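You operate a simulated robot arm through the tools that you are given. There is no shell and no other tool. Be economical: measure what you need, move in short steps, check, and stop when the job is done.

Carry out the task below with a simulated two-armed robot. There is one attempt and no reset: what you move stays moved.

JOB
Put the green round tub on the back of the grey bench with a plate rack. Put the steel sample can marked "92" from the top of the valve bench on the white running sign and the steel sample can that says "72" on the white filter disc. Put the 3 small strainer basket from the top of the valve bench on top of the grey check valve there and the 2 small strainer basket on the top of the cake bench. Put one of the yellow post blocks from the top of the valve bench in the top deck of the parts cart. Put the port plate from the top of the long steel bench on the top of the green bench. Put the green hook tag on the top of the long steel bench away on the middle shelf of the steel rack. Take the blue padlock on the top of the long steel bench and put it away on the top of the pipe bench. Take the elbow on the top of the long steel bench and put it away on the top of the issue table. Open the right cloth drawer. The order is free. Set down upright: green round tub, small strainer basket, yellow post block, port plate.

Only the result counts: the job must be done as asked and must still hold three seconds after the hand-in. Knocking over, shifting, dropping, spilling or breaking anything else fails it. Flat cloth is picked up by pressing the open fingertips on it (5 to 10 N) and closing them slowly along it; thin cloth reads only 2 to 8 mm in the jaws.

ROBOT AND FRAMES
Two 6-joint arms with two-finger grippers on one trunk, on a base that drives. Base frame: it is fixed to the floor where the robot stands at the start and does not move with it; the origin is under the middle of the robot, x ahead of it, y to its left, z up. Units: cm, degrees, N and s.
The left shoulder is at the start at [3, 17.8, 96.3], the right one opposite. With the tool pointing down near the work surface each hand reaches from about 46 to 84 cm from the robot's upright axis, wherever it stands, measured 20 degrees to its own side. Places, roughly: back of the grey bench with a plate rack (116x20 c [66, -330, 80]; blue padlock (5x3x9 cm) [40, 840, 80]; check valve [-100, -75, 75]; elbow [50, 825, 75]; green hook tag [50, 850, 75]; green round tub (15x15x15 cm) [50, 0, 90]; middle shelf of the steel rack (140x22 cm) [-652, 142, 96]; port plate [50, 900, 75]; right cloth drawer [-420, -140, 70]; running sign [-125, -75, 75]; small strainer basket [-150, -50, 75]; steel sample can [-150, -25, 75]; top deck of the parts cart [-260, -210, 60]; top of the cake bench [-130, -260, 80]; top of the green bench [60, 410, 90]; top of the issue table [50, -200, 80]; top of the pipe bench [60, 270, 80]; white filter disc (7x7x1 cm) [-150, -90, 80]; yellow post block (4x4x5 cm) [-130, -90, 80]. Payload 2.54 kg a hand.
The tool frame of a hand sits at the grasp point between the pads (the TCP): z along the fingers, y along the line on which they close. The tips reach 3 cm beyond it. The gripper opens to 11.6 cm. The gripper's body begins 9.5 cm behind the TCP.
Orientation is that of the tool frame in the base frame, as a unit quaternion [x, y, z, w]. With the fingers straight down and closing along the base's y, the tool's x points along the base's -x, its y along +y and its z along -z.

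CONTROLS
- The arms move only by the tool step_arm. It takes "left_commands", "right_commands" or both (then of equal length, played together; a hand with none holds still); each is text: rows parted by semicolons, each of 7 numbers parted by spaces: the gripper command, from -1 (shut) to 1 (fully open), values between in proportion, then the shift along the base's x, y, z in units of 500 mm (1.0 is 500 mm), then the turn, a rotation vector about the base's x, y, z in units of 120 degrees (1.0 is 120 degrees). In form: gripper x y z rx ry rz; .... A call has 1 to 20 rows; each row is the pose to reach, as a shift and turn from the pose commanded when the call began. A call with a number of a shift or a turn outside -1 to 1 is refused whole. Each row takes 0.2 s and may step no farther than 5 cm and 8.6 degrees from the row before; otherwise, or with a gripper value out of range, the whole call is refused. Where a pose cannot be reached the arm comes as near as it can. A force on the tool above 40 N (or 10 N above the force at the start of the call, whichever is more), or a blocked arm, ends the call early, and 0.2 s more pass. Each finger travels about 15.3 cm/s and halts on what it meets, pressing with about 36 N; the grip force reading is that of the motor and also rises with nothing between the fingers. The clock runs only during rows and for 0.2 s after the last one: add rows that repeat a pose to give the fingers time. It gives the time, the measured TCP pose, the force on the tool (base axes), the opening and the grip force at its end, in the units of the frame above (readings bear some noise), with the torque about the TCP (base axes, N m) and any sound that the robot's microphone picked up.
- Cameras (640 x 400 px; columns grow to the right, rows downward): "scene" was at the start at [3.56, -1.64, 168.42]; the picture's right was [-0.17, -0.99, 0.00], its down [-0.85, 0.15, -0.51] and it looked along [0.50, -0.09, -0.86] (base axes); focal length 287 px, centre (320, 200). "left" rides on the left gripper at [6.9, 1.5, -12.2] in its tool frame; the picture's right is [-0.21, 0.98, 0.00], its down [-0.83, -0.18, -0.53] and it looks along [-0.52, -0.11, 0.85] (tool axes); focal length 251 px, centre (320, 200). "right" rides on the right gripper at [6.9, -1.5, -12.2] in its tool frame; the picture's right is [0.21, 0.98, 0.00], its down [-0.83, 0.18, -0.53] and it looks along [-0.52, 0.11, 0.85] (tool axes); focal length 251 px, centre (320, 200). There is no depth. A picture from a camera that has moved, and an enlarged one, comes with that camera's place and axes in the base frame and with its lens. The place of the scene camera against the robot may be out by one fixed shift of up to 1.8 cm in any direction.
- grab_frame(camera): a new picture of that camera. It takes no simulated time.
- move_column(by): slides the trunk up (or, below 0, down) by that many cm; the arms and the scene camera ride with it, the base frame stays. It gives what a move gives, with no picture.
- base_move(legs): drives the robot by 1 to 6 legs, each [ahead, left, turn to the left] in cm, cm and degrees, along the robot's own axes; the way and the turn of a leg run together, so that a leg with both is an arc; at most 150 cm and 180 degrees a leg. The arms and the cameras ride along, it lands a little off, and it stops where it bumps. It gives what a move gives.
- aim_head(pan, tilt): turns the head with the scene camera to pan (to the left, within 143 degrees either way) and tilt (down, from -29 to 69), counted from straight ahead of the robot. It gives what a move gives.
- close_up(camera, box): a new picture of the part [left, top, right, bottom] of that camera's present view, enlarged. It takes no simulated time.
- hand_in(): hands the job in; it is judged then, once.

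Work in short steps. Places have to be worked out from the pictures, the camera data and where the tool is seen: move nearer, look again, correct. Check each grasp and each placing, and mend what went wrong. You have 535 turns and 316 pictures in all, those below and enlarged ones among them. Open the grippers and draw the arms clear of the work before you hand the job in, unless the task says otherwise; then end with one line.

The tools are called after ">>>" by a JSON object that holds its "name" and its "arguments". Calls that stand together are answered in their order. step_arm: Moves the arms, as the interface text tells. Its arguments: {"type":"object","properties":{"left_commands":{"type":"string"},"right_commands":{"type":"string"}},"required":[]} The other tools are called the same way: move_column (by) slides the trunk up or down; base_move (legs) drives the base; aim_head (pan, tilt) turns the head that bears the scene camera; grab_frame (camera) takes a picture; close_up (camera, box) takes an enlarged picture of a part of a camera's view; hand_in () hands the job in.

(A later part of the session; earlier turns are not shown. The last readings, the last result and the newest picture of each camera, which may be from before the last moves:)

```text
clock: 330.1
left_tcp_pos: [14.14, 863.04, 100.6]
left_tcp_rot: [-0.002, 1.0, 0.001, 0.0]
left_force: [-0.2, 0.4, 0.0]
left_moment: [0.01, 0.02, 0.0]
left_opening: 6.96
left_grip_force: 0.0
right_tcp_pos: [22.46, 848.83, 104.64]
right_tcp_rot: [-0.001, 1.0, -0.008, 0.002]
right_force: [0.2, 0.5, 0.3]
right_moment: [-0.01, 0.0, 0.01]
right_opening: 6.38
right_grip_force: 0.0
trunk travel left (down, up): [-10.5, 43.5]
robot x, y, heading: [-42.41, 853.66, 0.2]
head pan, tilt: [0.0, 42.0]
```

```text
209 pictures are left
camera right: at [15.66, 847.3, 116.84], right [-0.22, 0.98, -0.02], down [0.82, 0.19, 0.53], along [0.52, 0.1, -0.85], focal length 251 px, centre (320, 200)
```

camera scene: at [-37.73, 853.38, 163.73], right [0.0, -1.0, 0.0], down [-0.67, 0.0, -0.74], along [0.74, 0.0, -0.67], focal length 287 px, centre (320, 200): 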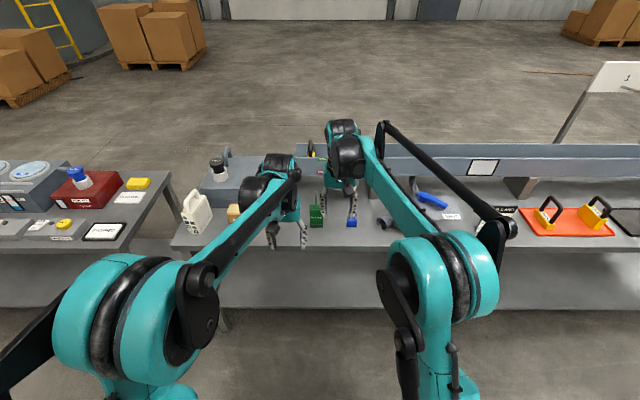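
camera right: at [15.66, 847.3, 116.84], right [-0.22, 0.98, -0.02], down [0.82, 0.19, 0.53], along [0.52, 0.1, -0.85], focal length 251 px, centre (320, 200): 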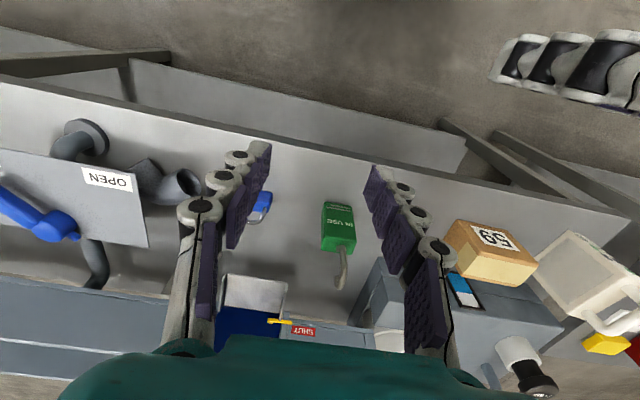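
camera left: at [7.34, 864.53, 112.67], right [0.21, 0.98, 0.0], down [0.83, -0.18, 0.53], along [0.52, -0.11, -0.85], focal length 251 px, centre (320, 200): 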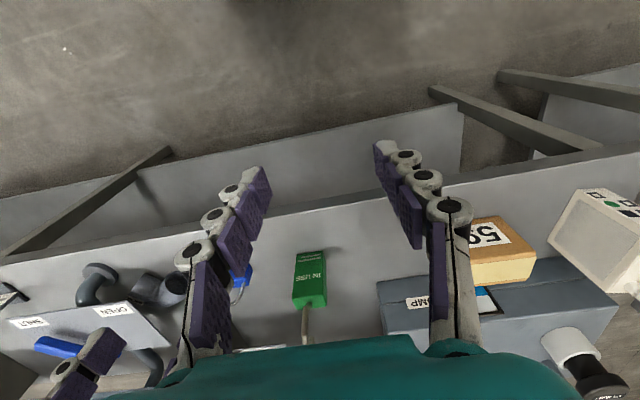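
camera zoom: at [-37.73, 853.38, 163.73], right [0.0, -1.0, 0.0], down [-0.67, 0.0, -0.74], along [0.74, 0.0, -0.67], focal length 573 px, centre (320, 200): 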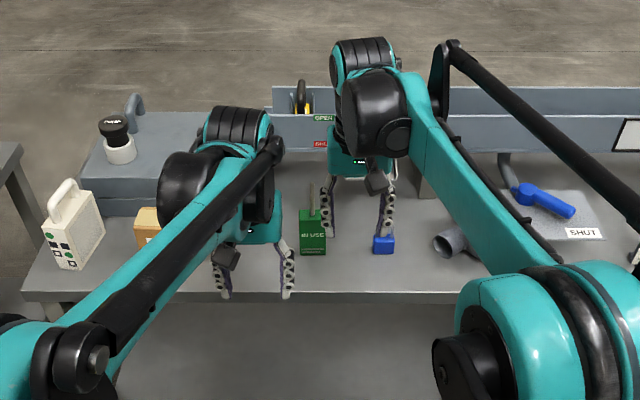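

Tag ≈(44,856), padlock ≈(43,841), elbow ≈(42,826). The port plate should be near y=900; drive left 38 cm and look.

>>> {"name": "base_move", "arguments": {"legs": [[0, 38, 0]]}}

>>> {"name": "grab_frame", "arguments": {"camera": "right"}}

>>> {"name": "aim_head", "arguments": {"pan": 10, "tilt": 45}}

>>> {"name": "grab_frame", "arguments": {"camera": "scene"}}

```text
clock: 332.6
left_tcp_pos: [13.97, 901.24, 100.66]
left_tcp_rot: [-0.001, 1.0, 0.0, 0.0]
left_force: [-0.3, 0.4, 0.8]
left_moment: [-0.04, -0.03, 0.02]
left_opening: 6.96
left_grip_force: 0.0
right_tcp_pos: [22.4, 886.84, 104.59]
right_tcp_rot: [-0.001, 1.0, -0.008, 0.001]
right_force: [0.4, 0.7, -0.3]
right_moment: [-0.03, 0.03, 0.0]
right_opening: 6.4
right_grip_force: 0.1
trunk travel left (down, up): [-10.5, 43.5]
robot x, y, heading: [-43.23, 892.08, 0.1]
head pan, tilt: [0.0, 42.0]
```

```text
208 pictures are left
camera right: at [15.57, 885.44, 116.84], right [-0.22, 0.98, -0.02], down [0.82, 0.19, 0.53], along [0.52, 0.1, -0.85], focal length 251 px, centre (320, 200)
```

right: 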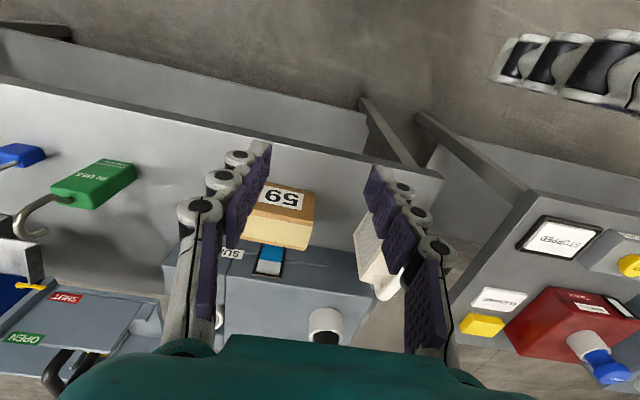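

```text
clock: 333.3
left_tcp_pos: [14.03, 901.06, 100.68]
left_tcp_rot: [-0.001, 1.0, 0.0, 0.0]
left_force: [-0.2, -0.3, 0.5]
left_moment: [-0.01, 0.01, -0.02]
left_opening: 6.96
left_grip_force: 0.0
right_tcp_pos: [22.37, 886.74, 104.7]
right_tcp_rot: [0.0, 1.0, -0.008, 0.001]
right_force: [0.9, 0.4, 0.0]
right_moment: [0.01, 0.01, 0.02]
right_opening: 6.4
right_grip_force: 0.0
trunk travel left (down, up): [-10.5, 43.5]
robot x, y, heading: [-43.05, 892.02, 0.3]
head pan, tilt: [10.0, 45.0]
```

```text
207 pictures are left
camera scene: at [-38.17, 892.84, 163.3], right [0.18, -0.98, 0.0], down [-0.7, -0.12, -0.71], along [0.7, 0.12, -0.71], focal length 287 px, centre (320, 200)
```

scene: 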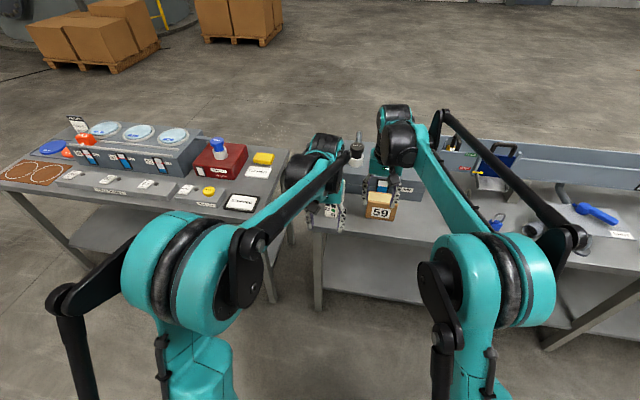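

The white handled object with port symbols is probably the port plate. Move the left arm aside and zoom.

>>> {"name": "step_arm", "arguments": {"left_commands": "0.2 -0.03 0.09 0.02 0 0 0;0.2 -0.05 0.18 0.04 0 0 0;0.2 -0.05 0.27 0.06 0 0 0;0.2 -0.05 0.36 0.08 0 0 0;0.2 -0.05 0.4 0.1 0 0 0"}}

>>> {"name": "close_up", "arguments": {"camera": "scene", "box": [270, 130, 450, 260]}}

>>> {"name": "grab_frame", "arguments": {"camera": "left"}}

```text
clock: 334.5
left_tcp_pos: [11.53, 921.23, 105.59]
left_tcp_rot: [-0.002, 1.0, 0.001, 0.0]
left_force: [0.6, 0.6, -0.5]
left_moment: [0.04, 0.03, 0.0]
left_opening: 6.94
left_grip_force: 0.0
right_tcp_pos: [22.5, 886.71, 104.68]
right_tcp_rot: [-0.001, 1.0, -0.008, 0.002]
right_force: [0.5, -0.2, 0.5]
right_moment: [0.01, -0.01, 0.0]
right_opening: 6.38
right_grip_force: 0.1
trunk travel left (down, up): [-10.5, 43.5]
robot x, y, heading: [-43.11, 892.0, -0.0]
head pan, tilt: [10.0, 45.0]
```

```text
3.08 times, centred on (360, 195) of scene
camera zoom: at [-38.19, 892.87, 163.3], right [0.18, -0.98, 0.0], down [-0.7, -0.12, -0.71], along [0.7, 0.12, -0.71], focal length 882 px, centre (197, 215)
```

zoom: 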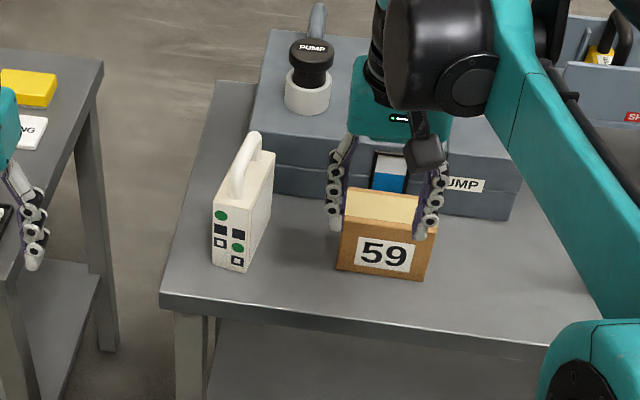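

```text
205 pictures are left
camera left: at [4.83, 922.58, 117.74], right [0.21, 0.98, 0.0], down [0.83, -0.18, 0.53], along [0.52, -0.11, -0.85], focal length 251 px, centre (320, 200)
```

left: 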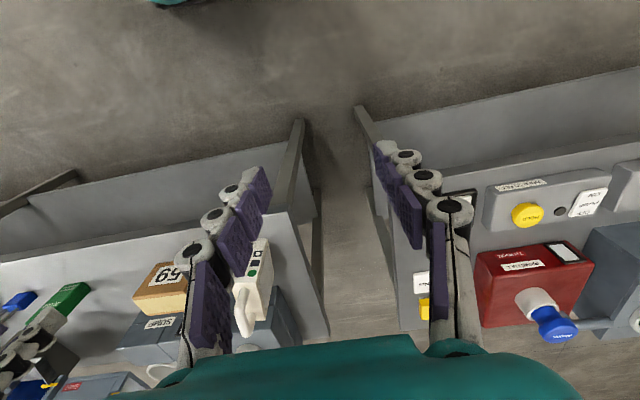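

The white handled one is the port plate (like those in the plate rack). I pull the right hand back, advance the base 25 cm and bring the left hand above the plate.

>>> {"name": "step_arm", "arguments": {"right_commands": "0.1 -0.08 0 0.02 0 0 0;0.1 -0.16 0 0.06 0 0 0;0.1 -0.2 -0.05 0.1 0 0 0;0.1 -0.2 -0.1 0.1 0 0 0", "left_commands": "1 0 -0.08 0.02 0 0 0;1 0 -0.16 0.06 0 0 0;1 0 -0.24 0.1 0 0 0;1 0 -0.32 0.1 0 0 0"}}

>>> {"name": "base_move", "arguments": {"legs": [[25, 0, 0]]}}

>>> {"name": "grab_frame", "arguments": {"camera": "left"}}

```text
clock: 335.5
left_tcp_pos: [11.51, 905.11, 110.66]
left_tcp_rot: [-0.002, 1.0, 0.002, -0.001]
left_force: [0.7, -0.5, 0.1]
left_moment: [-0.01, 0.0, 0.0]
left_opening: 11.6
left_grip_force: 0.0
right_tcp_pos: [12.58, 881.66, 109.7]
right_tcp_rot: [-0.002, 1.0, -0.007, 0.001]
right_force: [0.1, 0.1, -0.4]
right_moment: [0.01, 0.0, 0.02]
right_opening: 6.39
right_grip_force: 0.1
trunk travel left (down, up): [-10.5, 43.5]
robot x, y, heading: [-43.03, 892.11, -0.0]
head pan, tilt: [10.0, 45.0]
```

```text
clock: 337.3
left_tcp_pos: [36.61, 905.23, 110.74]
left_tcp_rot: [-0.001, 1.0, 0.0, 0.0]
left_force: [0.0, 1.0, -0.5]
left_moment: [0.0, 0.05, -0.02]
left_opening: 11.62
left_grip_force: 0.0
right_tcp_pos: [37.61, 881.94, 109.55]
right_tcp_rot: [-0.001, 1.0, -0.007, 0.001]
right_force: [0.4, 0.5, 0.0]
right_moment: [-0.01, 0.0, -0.01]
right_opening: 6.4
right_grip_force: 0.0
trunk travel left (down, up): [-10.5, 43.5]
robot x, y, heading: [-17.88, 891.78, 0.5]
head pan, tilt: [10.0, 45.0]
```

```text
204 pictures are left
camera left: at [29.83, 906.77, 122.72], right [0.21, 0.98, 0.0], down [0.83, -0.18, 0.53], along [0.52, -0.11, -0.85], focal length 251 px, centre (320, 200)
```

left: 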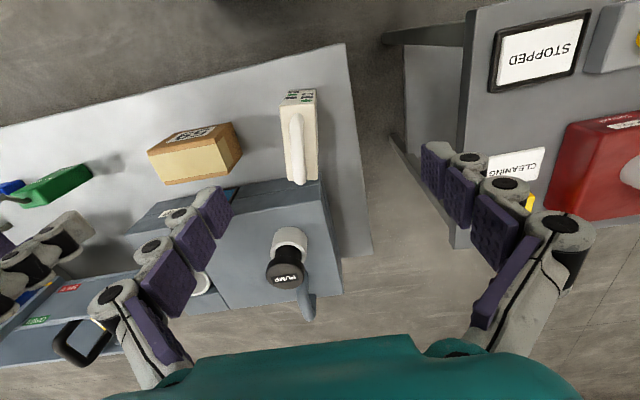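

Plate centre ≈(40.8,901.6), yawed about -12°, top ≈90. Align with a 12° turn and come down to z=97.

>>> {"name": "step_arm", "arguments": {"left_commands": "0.5 0.04 -0.036 0 0 0 -0.05;0.5 0.084 -0.072 -0.04 0 0 -0.1;0.5 0.084 -0.072 -0.12 0 0 -0.1;0.5 0.084 -0.072 -0.2 0 0 -0.1;0.5 0.084 -0.072 -0.25 0 0 -0.1;0.5 0.084 -0.072 -0.25 0 0 -0.1"}}

>>> {"name": "grab_frame", "arguments": {"camera": "left"}}

```text
clock: 338.7
left_tcp_pos: [40.57, 901.66, 98.2]
left_tcp_rot: [0.102, 0.995, 0.0, 0.0]
left_force: [-0.2, -0.1, 0.2]
left_moment: [0.02, 0.02, -0.02]
left_opening: 8.68
left_grip_force: 0.1
right_tcp_pos: [37.52, 881.8, 109.6]
right_tcp_rot: [-0.001, 1.0, -0.007, 0.002]
right_force: [0.7, -0.7, -0.5]
right_moment: [0.01, 0.01, 0.0]
right_opening: 6.38
right_grip_force: 0.1
trunk travel left (down, up): [-10.5, 43.5]
robot x, y, heading: [-18.06, 891.84, 0.3]
head pan, tilt: [10.0, 45.0]
```

```text
203 pictures are left
camera left: at [34.25, 904.6, 110.28], right [0.41, 0.91, 0.0], down [0.77, -0.35, 0.53], along [0.49, -0.22, -0.85], focal length 251 px, centre (320, 200)
```

left: 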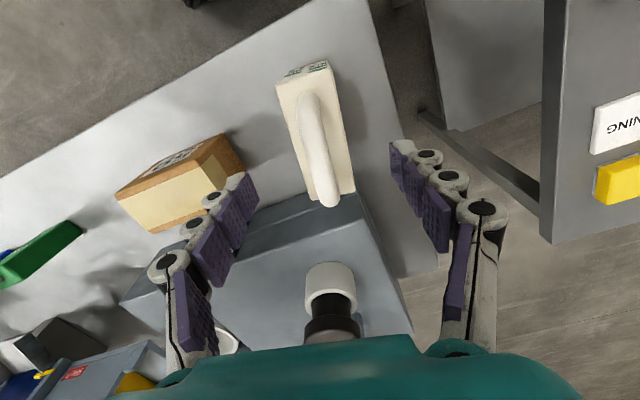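

Aligned. Descend to z≈87.5 and grip.

>>> {"name": "step_arm", "arguments": {"left_commands": "0.5 -0.012 0 -0.08 0 0 0;0.5 -0.012 0 -0.16 0 0 0;0.5 -0.012 0 -0.21 0 0 0;0.1 -0.012 0 -0.21 0 0 0;-0.3 -0.012 0 -0.21 0 0 0;-1 -0.012 0 -0.21 0 0 0;-1 -0.012 0 -0.21 0 0 0;-1 -0.012 0 -0.21 0 0 0"}}

>>> {"name": "grab_frame", "arguments": {"camera": "left"}}

>>> {"name": "close_up", "arguments": {"camera": "scene", "box": [240, 160, 440, 320]}}

```text
clock: 340.5
left_tcp_pos: [40.16, 901.74, 87.74]
left_tcp_rot: [0.103, 0.995, 0.001, 0.0]
left_force: [-0.3, 0.6, -0.7]
left_moment: [-0.07, -0.02, -0.02]
left_opening: 4.53
left_grip_force: 36.4
right_tcp_pos: [37.54, 881.96, 109.59]
right_tcp_rot: [-0.001, 1.0, -0.007, 0.001]
right_force: [-0.6, -0.3, -0.6]
right_moment: [0.01, 0.01, -0.01]
right_opening: 6.4
right_grip_force: 0.0
trunk travel left (down, up): [-10.5, 43.5]
robot x, y, heading: [-18.29, 891.67, 0.1]
head pan, tilt: [10.0, 45.0]
```

```text
202 pictures are left
camera left: at [33.77, 904.68, 99.79], right [0.41, 0.91, 0.0], down [0.77, -0.35, 0.53], along [0.49, -0.22, -0.85], focal length 251 px, centre (320, 200)
```

left: 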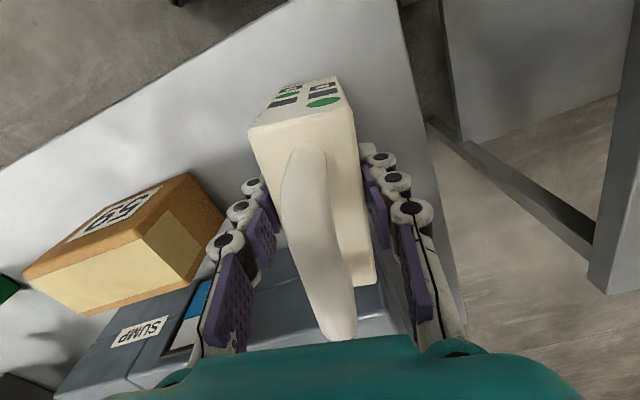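

```text
2.50 times, centred on (340, 240) of scene
camera zoom: at [-13.18, 892.92, 163.3], right [0.18, -0.98, 0.0], down [-0.7, -0.13, -0.71], along [0.7, 0.13, -0.71], focal length 717 px, centre (270, 100)
```

zoom: 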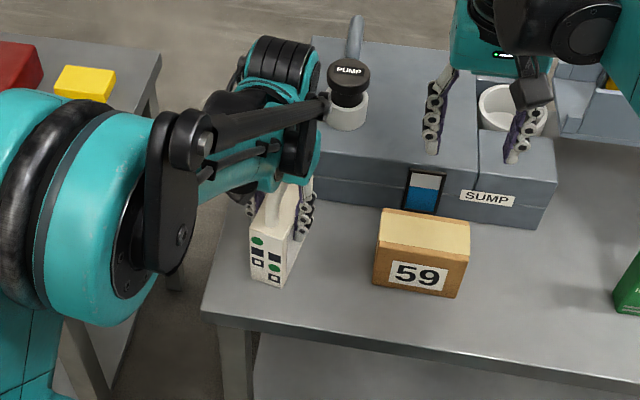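

Gripped. Lift 20 cm.

>>> {"name": "step_arm", "arguments": {"left_commands": "-1 0 0 0.03 0 0 0;-1 0 0 0.1 0 0 0;-1 0 0 0.18 0 0 0;-1 0 0 0.26 0 0 0;-1 0 0 0.34 0 0 0;-1 0 0 0.42 0 0 0;-1 0 0 0.42 0 0 0"}}

>>> {"name": "grab_frame", "arguments": {"camera": "left"}}

```text
clock: 342.1
left_tcp_pos: [40.03, 901.6, 108.71]
left_tcp_rot: [0.103, 0.995, 0.001, 0.0]
left_force: [-0.3, -0.9, -3.2]
left_moment: [0.01, 0.06, -0.02]
left_opening: 4.51
left_grip_force: 35.8
right_tcp_pos: [37.6, 881.98, 109.61]
right_tcp_rot: [-0.001, 1.0, -0.008, 0.0]
right_force: [-0.8, -0.6, -0.5]
right_moment: [-0.02, 0.02, -0.06]
right_opening: 6.39
right_grip_force: 0.0
trunk travel left (down, up): [-10.5, 43.5]
robot x, y, heading: [-18.73, 892.08, 0.1]
head pan, tilt: [10.0, 45.0]
```

```text
200 pictures are left
camera left: at [33.68, 904.56, 120.75], right [0.41, 0.91, 0.0], down [0.77, -0.35, 0.53], along [0.49, -0.22, -0.85], focal length 251 px, centre (320, 200)
```

left: 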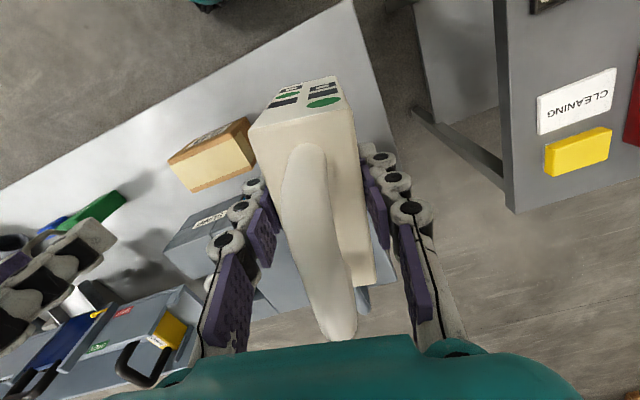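

Held (~0.3 kg). Slide the base 38 cm to the right so the right hand comes to the padlock.

>>> {"name": "base_move", "arguments": {"legs": [[0, -38, 0]]}}

>>> {"name": "grab_frame", "arguments": {"camera": "right"}}

>>> {"name": "aim_head", "arguments": {"pan": -10, "tilt": 50}}

>>> {"name": "grab_frame", "arguments": {"camera": "scene"}}

```text
clock: 344.5
left_tcp_pos: [40.1, 864.16, 108.77]
left_tcp_rot: [0.101, 0.995, 0.0, 0.0]
left_force: [0.0, -0.6, -3.4]
left_moment: [0.03, 0.0, 0.01]
left_opening: 4.49
left_grip_force: 36.3
right_tcp_pos: [37.8, 844.41, 109.62]
right_tcp_rot: [-0.004, 1.0, -0.007, 0.001]
right_force: [0.6, 0.7, 0.4]
right_moment: [0.04, -0.03, 0.0]
right_opening: 6.37
right_grip_force: 0.1
trunk travel left (down, up): [-10.5, 43.5]
robot x, y, heading: [-18.11, 854.18, 0.4]
head pan, tilt: [10.0, 45.0]
```

```text
199 pictures are left
camera right: at [30.97, 842.93, 121.79], right [-0.22, 0.97, -0.01], down [0.82, 0.2, 0.53], along [0.52, 0.11, -0.85], focal length 251 px, centre (320, 200)
```

right: 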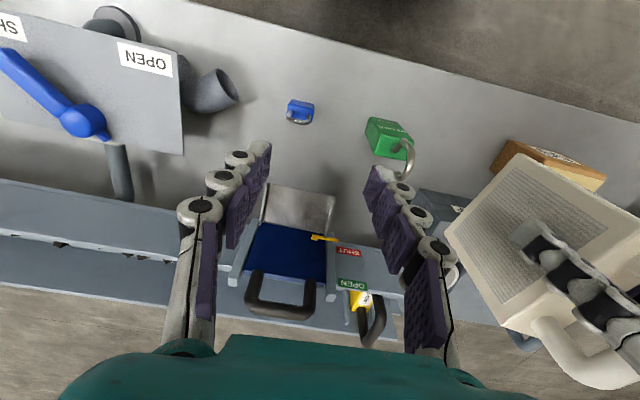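

```text
clock: 345.3
left_tcp_pos: [40.27, 864.14, 108.67]
left_tcp_rot: [0.1, 0.995, 0.001, 0.0]
left_force: [0.6, -0.4, -2.9]
left_moment: [0.05, 0.05, -0.01]
left_opening: 4.52
left_grip_force: 36.2
right_tcp_pos: [37.88, 844.39, 109.64]
right_tcp_rot: [-0.004, 1.0, -0.008, 0.002]
right_force: [-0.1, 0.3, -0.9]
right_moment: [0.04, 0.02, 0.0]
right_opening: 6.36
right_grip_force: 0.0
trunk travel left (down, up): [-10.5, 43.5]
robot x, y, heading: [-18.09, 854.33, 0.6]
head pan, tilt: [-10.0, 50.0]
```

```text
198 pictures are left
camera scene: at [-13.29, 852.48, 162.61], right [-0.16, -0.99, 0.0], down [-0.76, 0.13, -0.64], along [0.63, -0.11, -0.77], focal length 287 px, centre (320, 200)
```

scene: 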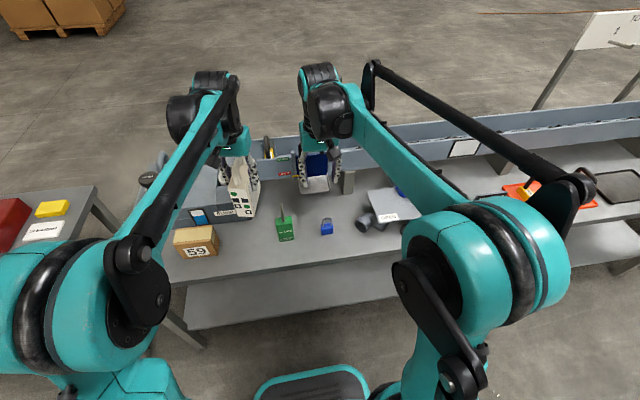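

Zoom on the padlock.

>>> {"name": "close_up", "arguments": {"camera": "right", "box": [240, 60, 430, 190]}}

>>> {"name": "close_up", "arguments": {"camera": "scene", "box": [260, 180, 420, 280]}}

```text
3.08 times, centred on (335, 125) of right
camera zoom: at [30.97, 843.0, 121.8], right [-0.22, 0.97, -0.02], down [0.82, 0.2, 0.53], along [0.52, 0.11, -0.85], focal length 774 px, centre (274, 431)
```

zoom: 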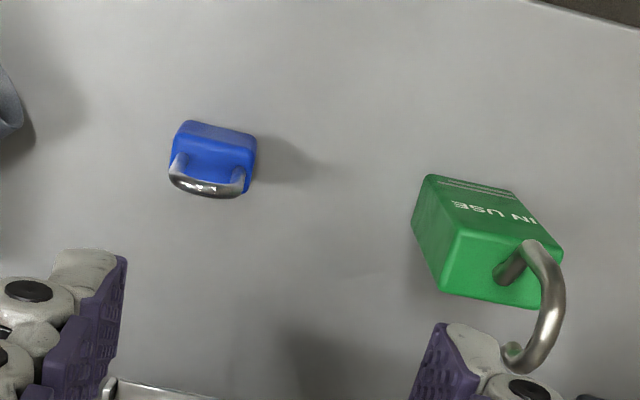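

```text
4.00 times, centred on (340, 230) of scene
camera zoom: at [-13.29, 852.48, 162.61], right [-0.16, -0.99, 0.0], down [-0.76, 0.13, -0.64], along [0.63, -0.11, -0.77], focal length 1147 px, centre (240, 80)
```

zoom: 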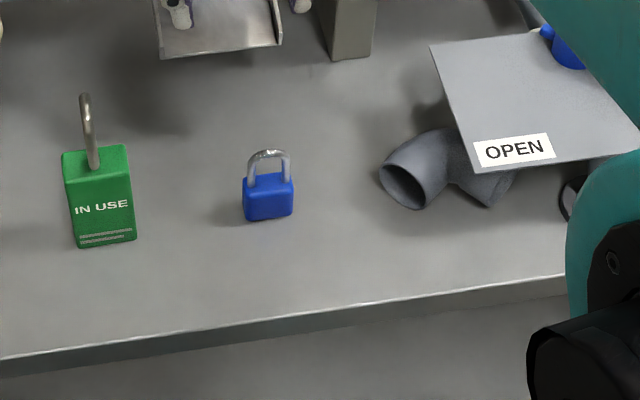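

Padlock stands upright at ≈(40.2,841.5). Move above and descend.

>>> {"name": "step_arm", "arguments": {"right_commands": "0.4 0.02 -0.03 -0.02 0 0 0;0.4 0.046 -0.058 -0.09 0 0 0;0.4 0.046 -0.058 -0.18 0 0 0;0.4 0.046 -0.058 -0.27 0 0 0;0.4 0.046 -0.058 -0.36 0 0 0;0.4 0.046 -0.058 -0.42 0 0 0;0.4 0.046 -0.058 -0.42 0 0 0"}}

>>> {"name": "grab_frame", "arguments": {"camera": "right"}}

```text
clock: 346.9
left_tcp_pos: [40.22, 864.17, 108.73]
left_tcp_rot: [0.1, 0.995, 0.001, -0.001]
left_force: [-1.4, -0.2, -2.7]
left_moment: [0.0, 0.03, 0.02]
left_opening: 4.51
left_grip_force: 36.2
right_tcp_pos: [40.11, 841.63, 88.53]
right_tcp_rot: [-0.005, 1.0, -0.008, 0.001]
right_force: [-0.7, -0.9, 0.3]
right_moment: [0.0, 0.02, -0.01]
right_opening: 8.14
right_grip_force: 0.2
trunk travel left (down, up): [-10.5, 43.5]
robot x, y, heading: [-17.76, 854.34, 0.3]
head pan, tilt: [-10.0, 50.0]
```

```text
195 pictures are left
camera right: at [33.26, 840.18, 100.76], right [-0.22, 0.97, -0.02], down [0.82, 0.2, 0.53], along [0.52, 0.11, -0.85], focal length 251 px, centre (320, 200)
```

right: 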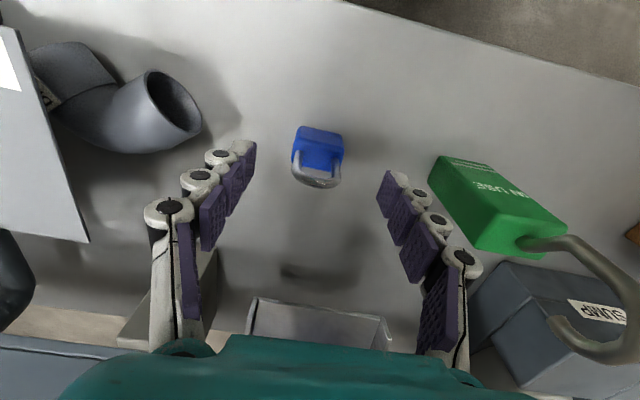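

Centred. Descend slowly to ~81.8, watching for contact.

>>> {"name": "step_arm", "arguments": {"right_commands": "0.3 0.003 -0.003 -0.06 0 0 0;0.3 0.003 -0.003 -0.1 0 0 0;0.3 0.003 -0.003 -0.12 0 0 0;0.3 0.003 -0.003 -0.134 0 0 0;0.3 0.003 -0.003 -0.134 0 0 0"}}

>>> {"name": "step_arm", "arguments": {"right_commands": "0 0 0 0 0 0 0;-0.3 0 0 0 0 0 0;-0.6 0 0 0 0 0 0;-1 0 0 0 0 0 0;-1 0 0 0 0 0 0"}}

>>> {"name": "grab_frame", "arguments": {"camera": "right"}}

```text
clock: 348.1
left_tcp_pos: [40.27, 864.3, 108.72]
left_tcp_rot: [0.1, 0.995, 0.002, 0.0]
left_force: [0.7, 0.2, -3.7]
left_moment: [0.0, 0.03, 0.03]
left_opening: 4.53
left_grip_force: 35.9
right_tcp_pos: [40.47, 841.45, 81.85]
right_tcp_rot: [-0.005, 1.0, -0.008, 0.001]
right_force: [-0.2, -0.4, -0.7]
right_moment: [-0.02, 0.02, 0.01]
right_opening: 7.55
right_grip_force: 0.1
trunk travel left (down, up): [-10.5, 43.5]
robot x, y, heading: [-17.96, 854.35, 0.8]
head pan, tilt: [-10.0, 50.0]
```

```text
clock: 349.3
left_tcp_pos: [40.19, 864.34, 108.68]
left_tcp_rot: [0.1, 0.995, 0.001, 0.0]
left_force: [0.1, 0.3, -3.9]
left_moment: [-0.01, 0.02, 0.01]
left_opening: 4.52
left_grip_force: 36.5
right_tcp_pos: [40.25, 841.51, 81.96]
right_tcp_rot: [-0.005, 1.0, -0.009, 0.001]
right_force: [0.5, 0.2, 1.8]
right_moment: [0.04, -0.06, -0.01]
right_opening: 4.09
right_grip_force: 35.9
trunk travel left (down, up): [-10.5, 43.5]
robot x, y, heading: [-17.9, 854.46, 0.5]
head pan, tilt: [-10.0, 50.0]
```

```text
194 pictures are left
camera right: at [33.46, 839.98, 94.14], right [-0.22, 0.97, -0.02], down [0.82, 0.2, 0.53], along [0.52, 0.11, -0.85], focal length 251 px, centre (320, 200)
```

right: 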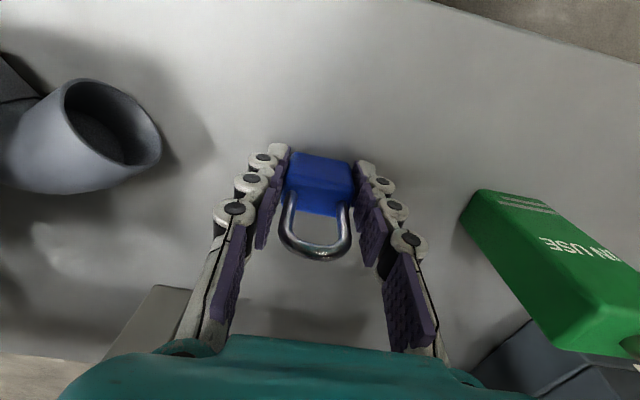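

Padlock gripped. Lift it and back out; then drive to the green bench (y≈410).

>>> {"name": "step_arm", "arguments": {"right_commands": "-1 0 0 0.03 0 0 0;-1 0 0 0.1 0 0 0;-1 0 0 0.19 0 0 0;-1 0 0 0.28 0 0 0;-1 0 0 0.37 0 0 0;-1 0 0 0.46 0 0 0;-1 0 0 0.52 0 0 0;-1 0 0 0.52 0 0 0"}}

>>> {"name": "base_move", "arguments": {"legs": [[-30, 0, 0], [0, -150, 0], [0, -150, 0], [0, -140, 0]]}}

>>> {"name": "aim_head", "arguments": {"pan": 0, "tilt": 42}}

>>> {"name": "grab_frame", "arguments": {"camera": "scene"}}

```text
clock: 351.1
left_tcp_pos: [40.21, 864.23, 108.74]
left_tcp_rot: [0.101, 0.995, 0.001, 0.0]
left_force: [-0.1, 0.4, -3.2]
left_moment: [0.03, 0.04, -0.01]
left_opening: 4.53
left_grip_force: 36.1
right_tcp_pos: [40.31, 841.38, 107.94]
right_tcp_rot: [-0.004, 1.0, -0.008, 0.001]
right_force: [0.3, 0.9, -1.1]
right_moment: [0.04, -0.04, -0.03]
right_opening: 4.09
right_grip_force: 36.3
trunk travel left (down, up): [-10.5, 43.5]
robot x, y, heading: [-17.97, 854.16, 0.4]
head pan, tilt: [-10.0, 50.0]
```

```text
clock: 373.8
left_tcp_pos: [8.7, 422.3, 108.71]
left_tcp_rot: [0.113, 0.994, 0.001, 0.0]
left_force: [0.1, -0.2, -4.1]
left_moment: [0.02, 0.01, -0.01]
left_opening: 4.53
left_grip_force: 36.3
right_tcp_pos: [8.05, 399.41, 107.93]
right_tcp_rot: [0.01, 1.0, -0.007, 0.0]
right_force: [-0.1, -0.1, -1.5]
right_moment: [0.0, 0.04, 0.02]
right_opening: 4.07
right_grip_force: 36.2
trunk travel left (down, up): [-10.5, 43.5]
robot x, y, heading: [-49.82, 413.62, -1.2]
head pan, tilt: [-10.0, 50.0]
```

```text
clock: 374.5
left_tcp_pos: [8.77, 422.37, 108.64]
left_tcp_rot: [0.113, 0.994, 0.001, 0.0]
left_force: [0.4, 0.0, -3.1]
left_moment: [0.01, 0.05, 0.01]
left_opening: 4.53
left_grip_force: 36.4
right_tcp_pos: [8.06, 399.51, 108.0]
right_tcp_rot: [0.009, 1.0, -0.008, 0.001]
right_force: [0.5, -0.8, -0.7]
right_moment: [0.0, 0.04, 0.0]
right_opening: 4.1
right_grip_force: 35.5
trunk travel left (down, up): [-10.5, 43.5]
robot x, y, heading: [-49.97, 413.93, -1.1]
head pan, tilt: [0.0, 42.0]
```

```text
193 pictures are left
camera scene: at [-44.27, 413.3, 163.72], right [-0.02, -1.0, 0.0], down [-0.67, 0.01, -0.74], along [0.74, -0.01, -0.67], focal length 287 px, centre (320, 200)
```

scene: 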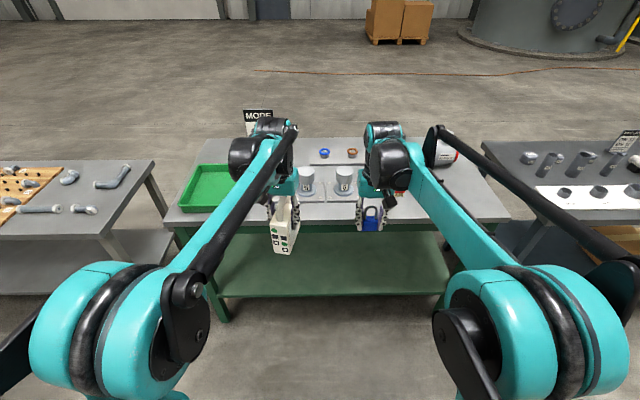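

Zoom on this bench to find free room.

>>> {"name": "close_up", "arguments": {"camera": "scene", "box": [160, 110, 520, 250]}}

>>> {"name": "grab_frame", "arguments": {"camera": "left"}}

>>> {"name": "grab_frame", "arguments": {"camera": "right"}}

```text
1.78 times, centred on (340, 180) of scene
camera zoom: at [-44.27, 413.3, 163.72], right [-0.02, -1.0, 0.0], down [-0.67, 0.01, -0.74], along [0.74, -0.01, -0.67], focal length 510 px, centre (284, 236)
```

zoom: 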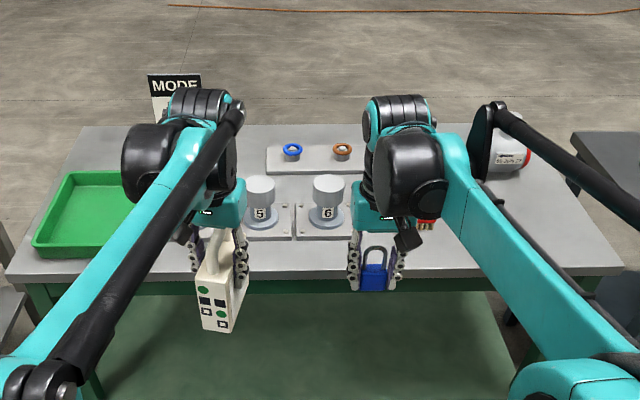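

```text
191 pictures are left
camera left: at [2.43, 425.3, 120.72], right [0.43, 0.9, 0.0], down [0.76, -0.36, 0.53], along [0.48, -0.23, -0.85], focal length 251 px, centre (320, 200)
```

left: 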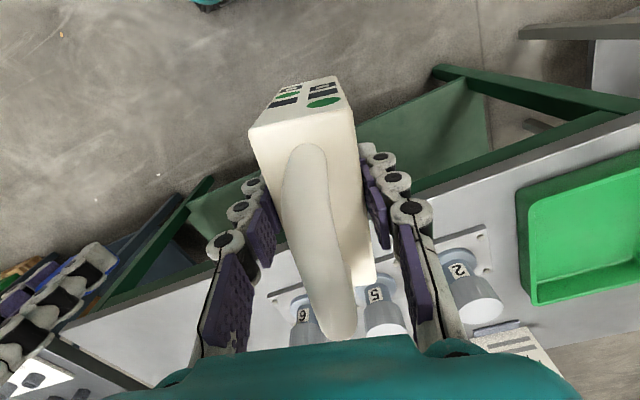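

```text
190 pictures are left
camera right: at [1.19, 398.21, 120.12], right [-0.2, 0.98, -0.02], down [0.83, 0.17, 0.53], along [0.53, 0.09, -0.85], focal length 251 px, centre (320, 200)
```

right: 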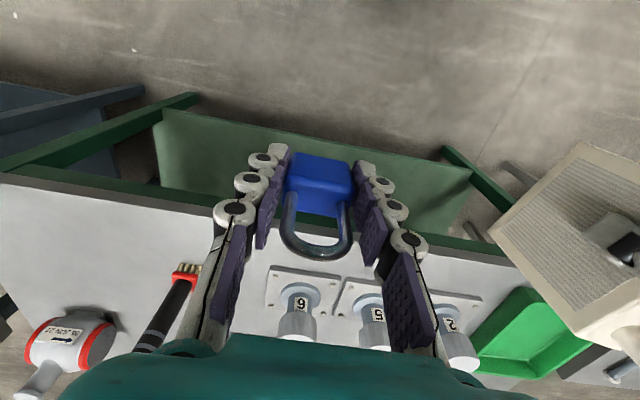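

Free room is at the right-front of the bench around y≈362. Drive right 60, straighten, advance 25, then look.

>>> {"name": "base_move", "arguments": {"legs": [[0, -58, 1.2], [25, 0, 0]]}}

>>> {"name": "grab_frame", "arguments": {"camera": "left"}}

>>> {"name": "aim_head", "arguments": {"pan": 10, "tilt": 50}}

>>> {"name": "grab_frame", "arguments": {"camera": "scene"}}

```text
clock: 379.3
left_tcp_pos: [33.4, 365.71, 108.61]
left_tcp_rot: [0.1, 0.995, 0.0, 0.0]
left_force: [-0.1, 0.4, -3.7]
left_moment: [0.01, 0.12, 0.02]
left_opening: 4.53
left_grip_force: 35.9
right_tcp_pos: [33.42, 342.9, 107.97]
right_tcp_rot: [-0.005, 1.0, -0.007, 0.001]
right_force: [0.3, 0.0, -1.4]
right_moment: [0.0, 0.06, -0.01]
right_opening: 4.09
right_grip_force: 35.8
trunk travel left (down, up): [-10.5, 43.5]
robot x, y, heading: [-24.86, 355.67, 0.5]
head pan, tilt: [0.0, 42.0]
```

```text
189 pictures are left
camera left: at [26.97, 368.54, 120.66], right [0.4, 0.91, 0.0], down [0.77, -0.34, 0.53], along [0.49, -0.21, -0.85], focal length 251 px, centre (320, 200)
```

left: 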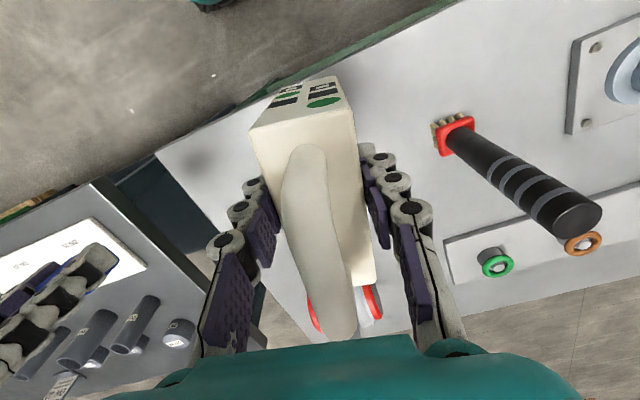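

```text
clock: 380.0
left_tcp_pos: [33.2, 365.6, 108.6]
left_tcp_rot: [0.099, 0.995, 0.001, 0.001]
left_force: [-0.3, -0.1, -3.7]
left_moment: [0.01, 0.06, 0.01]
left_opening: 4.5
left_grip_force: 36.5
right_tcp_pos: [33.17, 342.89, 107.92]
right_tcp_rot: [-0.004, 1.0, -0.008, 0.002]
right_force: [0.5, 0.4, -0.6]
right_moment: [-0.01, -0.01, -0.04]
right_opening: 4.09
right_grip_force: 36.4
trunk travel left (down, up): [-10.5, 43.5]
robot x, y, heading: [-24.7, 355.63, 0.4]
head pan, tilt: [10.0, 50.0]
```

```text
188 pictures are left
camera scene: at [-20.31, 356.57, 162.61], right [0.18, -0.98, 0.0], down [-0.75, -0.14, -0.64], along [0.63, 0.12, -0.77], focal length 287 px, centre (320, 200)
```

scene: 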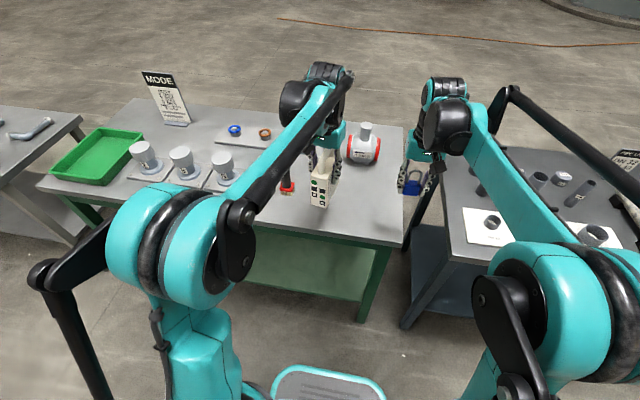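

Bench is free at (42,362). Move there and lower slowly with contact sensing.

>>> {"name": "step_arm", "arguments": {"left_commands": "-1 0.08 -0.03 0 0 0 0;-1 0.176 -0.06 0 0 0 0;-1 0.176 -0.07 -0.06 0 0 0;-1 0.176 -0.07 -0.12 0 0 0;-1 0.176 -0.07 -0.15 0 0 0;-1 0.176 -0.07 -0.165 0 0 0;-1 0.176 -0.07 -0.18 0 0 0;-1 0.176 -0.07 -0.18 0 0 0"}}

>>> {"name": "grab_frame", "arguments": {"camera": "left"}}

```text
refused: row 2 steps farther than a row can; nothing moved
```

```text
187 pictures are left
camera left: at [26.84, 368.54, 120.73], right [0.4, 0.91, 0.0], down [0.77, -0.34, 0.53], along [0.49, -0.21, -0.85], focal length 251 px, centre (320, 200)
```

left: 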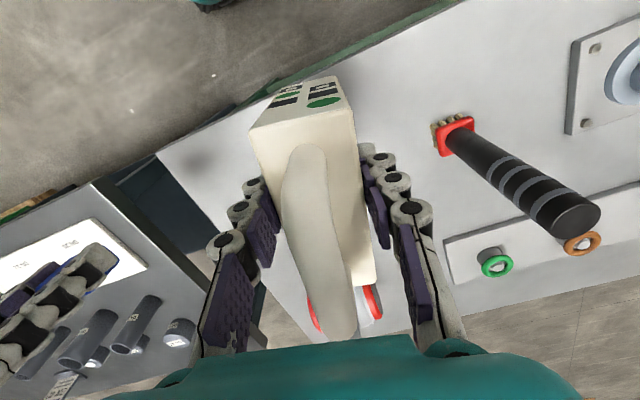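

Split the steps.

>>> {"name": "step_arm", "arguments": {"left_commands": "-1 0.06 -0.02 0 0 0 0;-1 0.12 -0.04 0 0 0 0;-1 0.176 -0.07 0 0 0 0;-1 0.176 -0.07 -0.06 0 0 0;-1 0.176 -0.07 -0.12 0 0 0;-1 0.176 -0.07 -0.15 0 0 0;-1 0.176 -0.07 -0.165 0 0 0;-1 0.176 -0.07 -0.18 0 0 0;-1 0.176 -0.07 -0.18 0 0 0"}}

>>> {"name": "grab_frame", "arguments": {"camera": "left"}}

```text
clock: 382.0
left_tcp_pos: [42.04, 362.24, 99.66]
left_tcp_rot: [0.1, 0.995, 0.001, -0.001]
left_force: [0.0, 1.1, -3.6]
left_moment: [0.02, 0.06, -0.07]
left_opening: 4.53
left_grip_force: 36.4
right_tcp_pos: [33.35, 342.79, 107.83]
right_tcp_rot: [-0.005, 1.0, -0.008, 0.001]
right_force: [0.2, 0.5, -0.6]
right_moment: [-0.02, 0.0, 0.0]
right_opening: 4.06
right_grip_force: 36.5
trunk travel left (down, up): [-10.5, 43.5]
robot x, y, heading: [-25.36, 355.95, 0.4]
head pan, tilt: [10.0, 50.0]
```

```text
186 pictures are left
camera left: at [35.69, 365.06, 111.68], right [0.4, 0.91, 0.0], down [0.77, -0.34, 0.53], along [0.49, -0.21, -0.85], focal length 251 px, centre (320, 200)
```

left: 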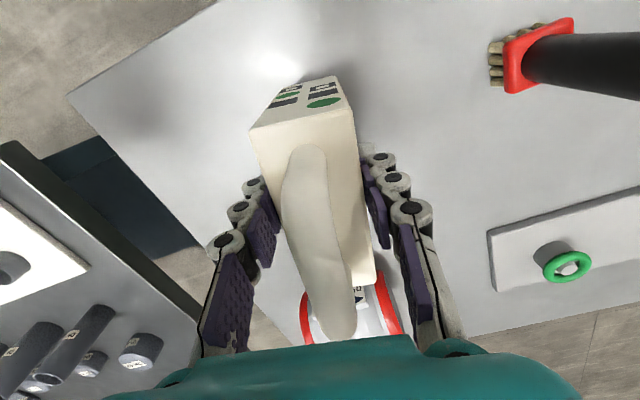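

No contact yet. Keep lowering in small steps.

>>> {"name": "step_arm", "arguments": {"left_commands": "-1 0 0 -0.012 0 0 0;-1 0 0 -0.024 0 0 0;-1 0 0 -0.034 0 0 0;-1 0 0 -0.044 0 0 0;-1 0 0 -0.052 0 0 0;-1 0 0 -0.06 0 0 0;-1 0 0 -0.06 0 0 0"}}

```text
clock: 383.6
left_tcp_pos: [41.92, 362.28, 96.56]
left_tcp_rot: [0.1, 0.995, 0.001, 0.0]
left_force: [0.0, -0.2, -3.6]
left_moment: [0.03, 0.03, -0.01]
left_opening: 4.52
left_grip_force: 35.8
right_tcp_pos: [33.37, 342.88, 107.93]
right_tcp_rot: [-0.005, 1.0, -0.008, 0.001]
right_force: [0.3, -1.3, -0.9]
right_moment: [-0.03, 0.01, 0.0]
right_opening: 4.06
right_grip_force: 35.8
trunk travel left (down, up): [-10.5, 43.5]
robot x, y, heading: [-25.19, 355.74, 0.2]
head pan, tilt: [10.0, 50.0]
```

>>> {"name": "step_arm", "arguments": {"left_commands": "-1 0 0 -0.02 0 0 0;-1 0 0 -0.03 0 0 0;-1 0 0 -0.04 0 0 0;-1 0 0 -0.05 0 0 0;-1 0 0 -0.06 0 0 0;-1 0 0 -0.07 0 0 0;-1 0 0 -0.08 0 0 0;-1 0 0 -0.08 0 0 0"}}

>>> {"name": "close_up", "arguments": {"camera": "scene", "box": [240, 100, 440, 260]}}

```text
clock: 385.4
left_tcp_pos: [41.89, 362.16, 92.76]
left_tcp_rot: [0.1, 0.995, 0.0, 0.001]
left_force: [-0.6, -1.1, 24.1]
left_moment: [-0.04, 0.13, -0.02]
left_opening: 4.51
left_grip_force: 36.0
right_tcp_pos: [33.19, 342.73, 108.04]
right_tcp_rot: [-0.004, 1.0, -0.006, 0.002]
right_force: [0.5, -0.8, -1.0]
right_moment: [-0.03, -0.02, -0.05]
right_opening: 4.08
right_grip_force: 36.3
trunk travel left (down, up): [-10.5, 43.5]
robot x, y, heading: [-24.86, 355.84, 0.3]
head pan, tilt: [10.0, 50.0]
```

```text
2.50 times, centred on (340, 180) of scene
camera zoom: at [-20.61, 356.53, 162.62], right [0.18, -0.98, 0.0], down [-0.75, -0.14, -0.64], along [0.63, 0.12, -0.77], focal length 717 px, centre (270, 250)
```

zoom: 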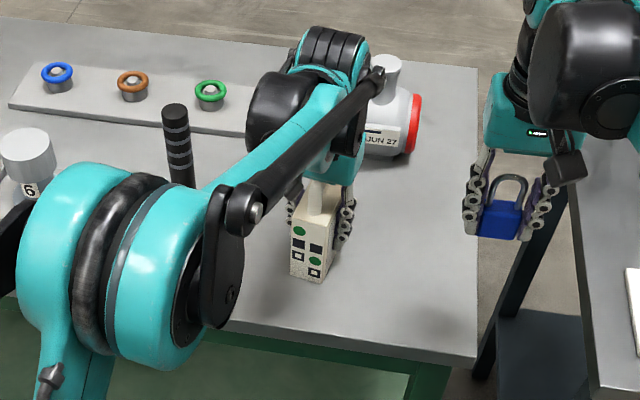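

Contact. Ease, open, rise.

>>> {"name": "step_arm", "arguments": {"left_commands": "-1 0 0 0.005 0 0 0;-0.6 0 0 0.007 0 0 0;-0.2 0 0 0.007 0 0 0;0.1 0 0 0.007 0 0 0;0.2 0 0 0.04 0 0 0;0.2 0 0 0.12 0 0 0;0.2 0 0 0.21 0 0 0;0.2 0 0 0.3 0 0 0;0.2 -0.03 0 0.38 0 0 0.05;0.2 -0.1 0 0.42 0 0 0.1;0.2 -0.18 0.03 0.42 0 0 0.1;0.2 -0.18 0.03 0.42 0 0 0.1"}}

>>> {"name": "close_up", "arguments": {"camera": "scene", "box": [240, 100, 440, 260]}}

```text
clock: 388.0
left_tcp_pos: [32.84, 363.56, 113.65]
left_tcp_rot: [-0.005, 1.0, 0.001, 0.0]
left_force: [-0.7, -0.1, -0.2]
left_moment: [0.0, 0.06, -0.04]
left_opening: 6.98
left_grip_force: 0.1
right_tcp_pos: [33.35, 342.68, 107.88]
right_tcp_rot: [-0.004, 1.0, -0.007, 0.0]
right_force: [-0.6, 0.2, -0.1]
right_moment: [0.03, 0.04, -0.02]
right_opening: 4.08
right_grip_force: 36.1
trunk travel left (down, up): [-10.5, 43.5]
robot x, y, heading: [-24.78, 355.44, 0.6]
head pan, tilt: [10.0, 50.0]
```

```text
2.50 times, centred on (340, 180) of scene
camera zoom: at [-20.18, 356.51, 162.6], right [0.18, -0.98, 0.0], down [-0.75, -0.14, -0.64], along [0.63, 0.12, -0.77], focal length 717 px, centre (270, 250)
```

zoom: 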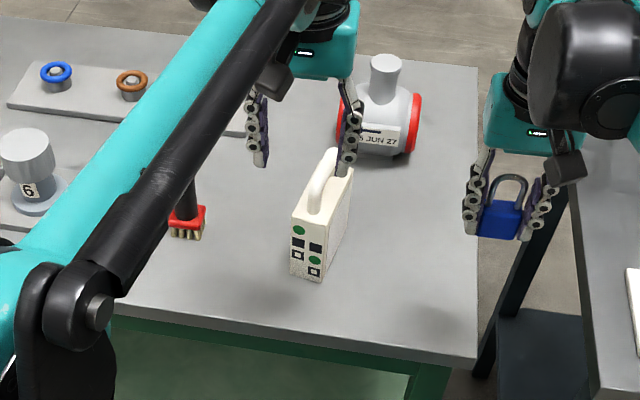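

Port plate stands on the green bench. Now the pipe bench: back off 10, drive right 70, and look.

>>> {"name": "base_move", "arguments": {"legs": [[-12, 0, 0], [0, -65, 0]]}}

>>> {"name": "aim_head", "arguments": {"pan": 0, "tilt": 48}}

>>> {"name": "grab_frame", "arguments": {"camera": "scene"}}

>>> {"name": "grab_frame", "arguments": {"camera": "right"}}

```text
clock: 392.4
left_tcp_pos: [21.7, 299.9, 113.64]
left_tcp_rot: [-0.008, 1.0, 0.001, -0.001]
left_force: [0.1, -0.4, -0.1]
left_moment: [0.01, 0.01, -0.01]
left_opening: 6.97
left_grip_force: 0.1
right_tcp_pos: [22.27, 278.97, 107.98]
right_tcp_rot: [-0.007, 1.0, -0.007, 0.002]
right_force: [0.4, 0.5, -1.3]
right_moment: [0.07, -0.02, 0.0]
right_opening: 4.11
right_grip_force: 35.6
trunk travel left (down, up): [-10.5, 43.5]
robot x, y, heading: [-36.17, 291.36, 0.8]
head pan, tilt: [10.0, 50.0]
```

```text
clock: 393.1
left_tcp_pos: [21.7, 299.86, 113.68]
left_tcp_rot: [-0.008, 1.0, 0.001, 0.0]
left_force: [-0.5, 0.5, 0.8]
left_moment: [0.02, 0.04, -0.01]
left_opening: 6.94
left_grip_force: 0.0
right_tcp_pos: [22.25, 279.01, 107.99]
right_tcp_rot: [-0.008, 1.0, -0.009, 0.002]
right_force: [0.4, 0.2, -0.6]
right_moment: [0.02, -0.02, 0.02]
right_opening: 4.1
right_grip_force: 36.2
trunk travel left (down, up): [-10.5, 43.5]
robot x, y, heading: [-35.94, 291.98, 1.1]
head pan, tilt: [0.0, 48.0]
```

```text
183 pictures are left
camera scene: at [-31.2, 291.18, 162.88], right [0.02, -1.0, 0.0], down [-0.74, -0.01, -0.67], along [0.67, 0.01, -0.74], focal length 287 px, centre (320, 200)
```

scene: 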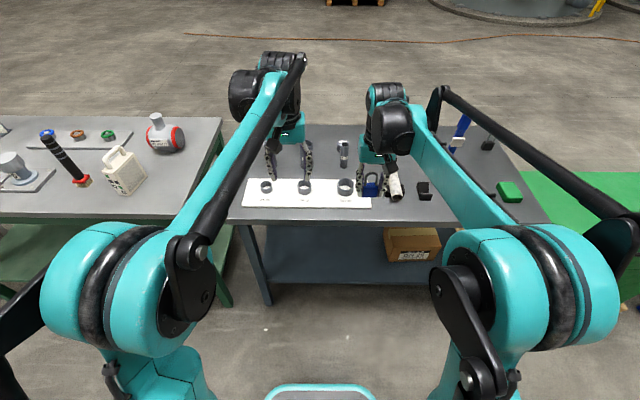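

```text
182 pictures are left
camera right: at [15.26, 277.63, 120.13], right [-0.23, 0.97, -0.02], down [0.82, 0.2, 0.53], along [0.52, 0.11, -0.85], focal length 251 px, centre (320, 200)
```

right: 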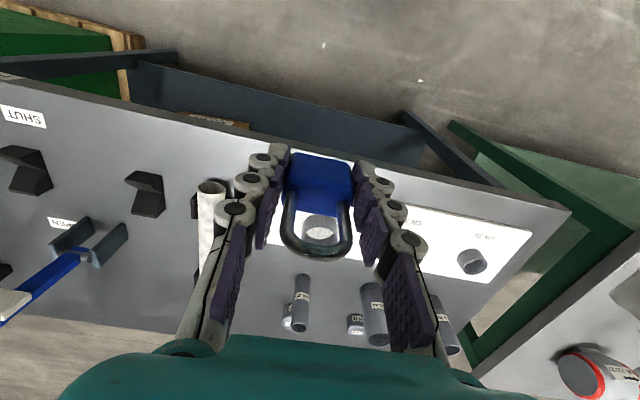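

Free spot at ≈(41,239) between two black blocks. Drive there.

>>> {"name": "base_move", "arguments": {"legs": [[0, -38, -1], [18, 0, 0]]}}

>>> {"name": "grab_frame", "arguments": {"camera": "right"}}

```text
clock: 396.6
left_tcp_pos: [40.07, 261.02, 113.57]
left_tcp_rot: [0.0, 1.0, 0.001, 0.0]
left_force: [1.1, -0.1, 0.1]
left_moment: [0.01, 0.03, -0.02]
left_opening: 6.97
left_grip_force: 0.0
right_tcp_pos: [40.2, 240.2, 107.93]
right_tcp_rot: [0.0, 1.0, -0.008, 0.001]
right_force: [0.7, 0.2, -1.6]
right_moment: [-0.01, 0.01, 0.0]
right_opening: 4.1
right_grip_force: 36.3
trunk travel left (down, up): [-10.5, 43.5]
robot x, y, heading: [-17.52, 253.83, -0.1]
head pan, tilt: [0.0, 48.0]
```

```text
181 pictures are left
camera right: at [33.36, 238.85, 120.07], right [-0.22, 0.98, -0.01], down [0.82, 0.19, 0.53], along [0.52, 0.1, -0.85], focal length 251 px, centre (320, 200)
```

right: 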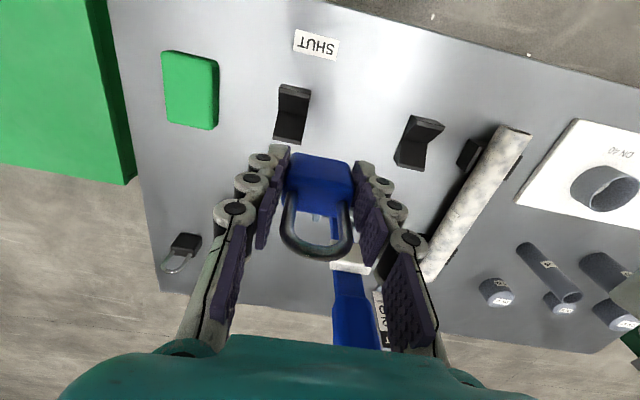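

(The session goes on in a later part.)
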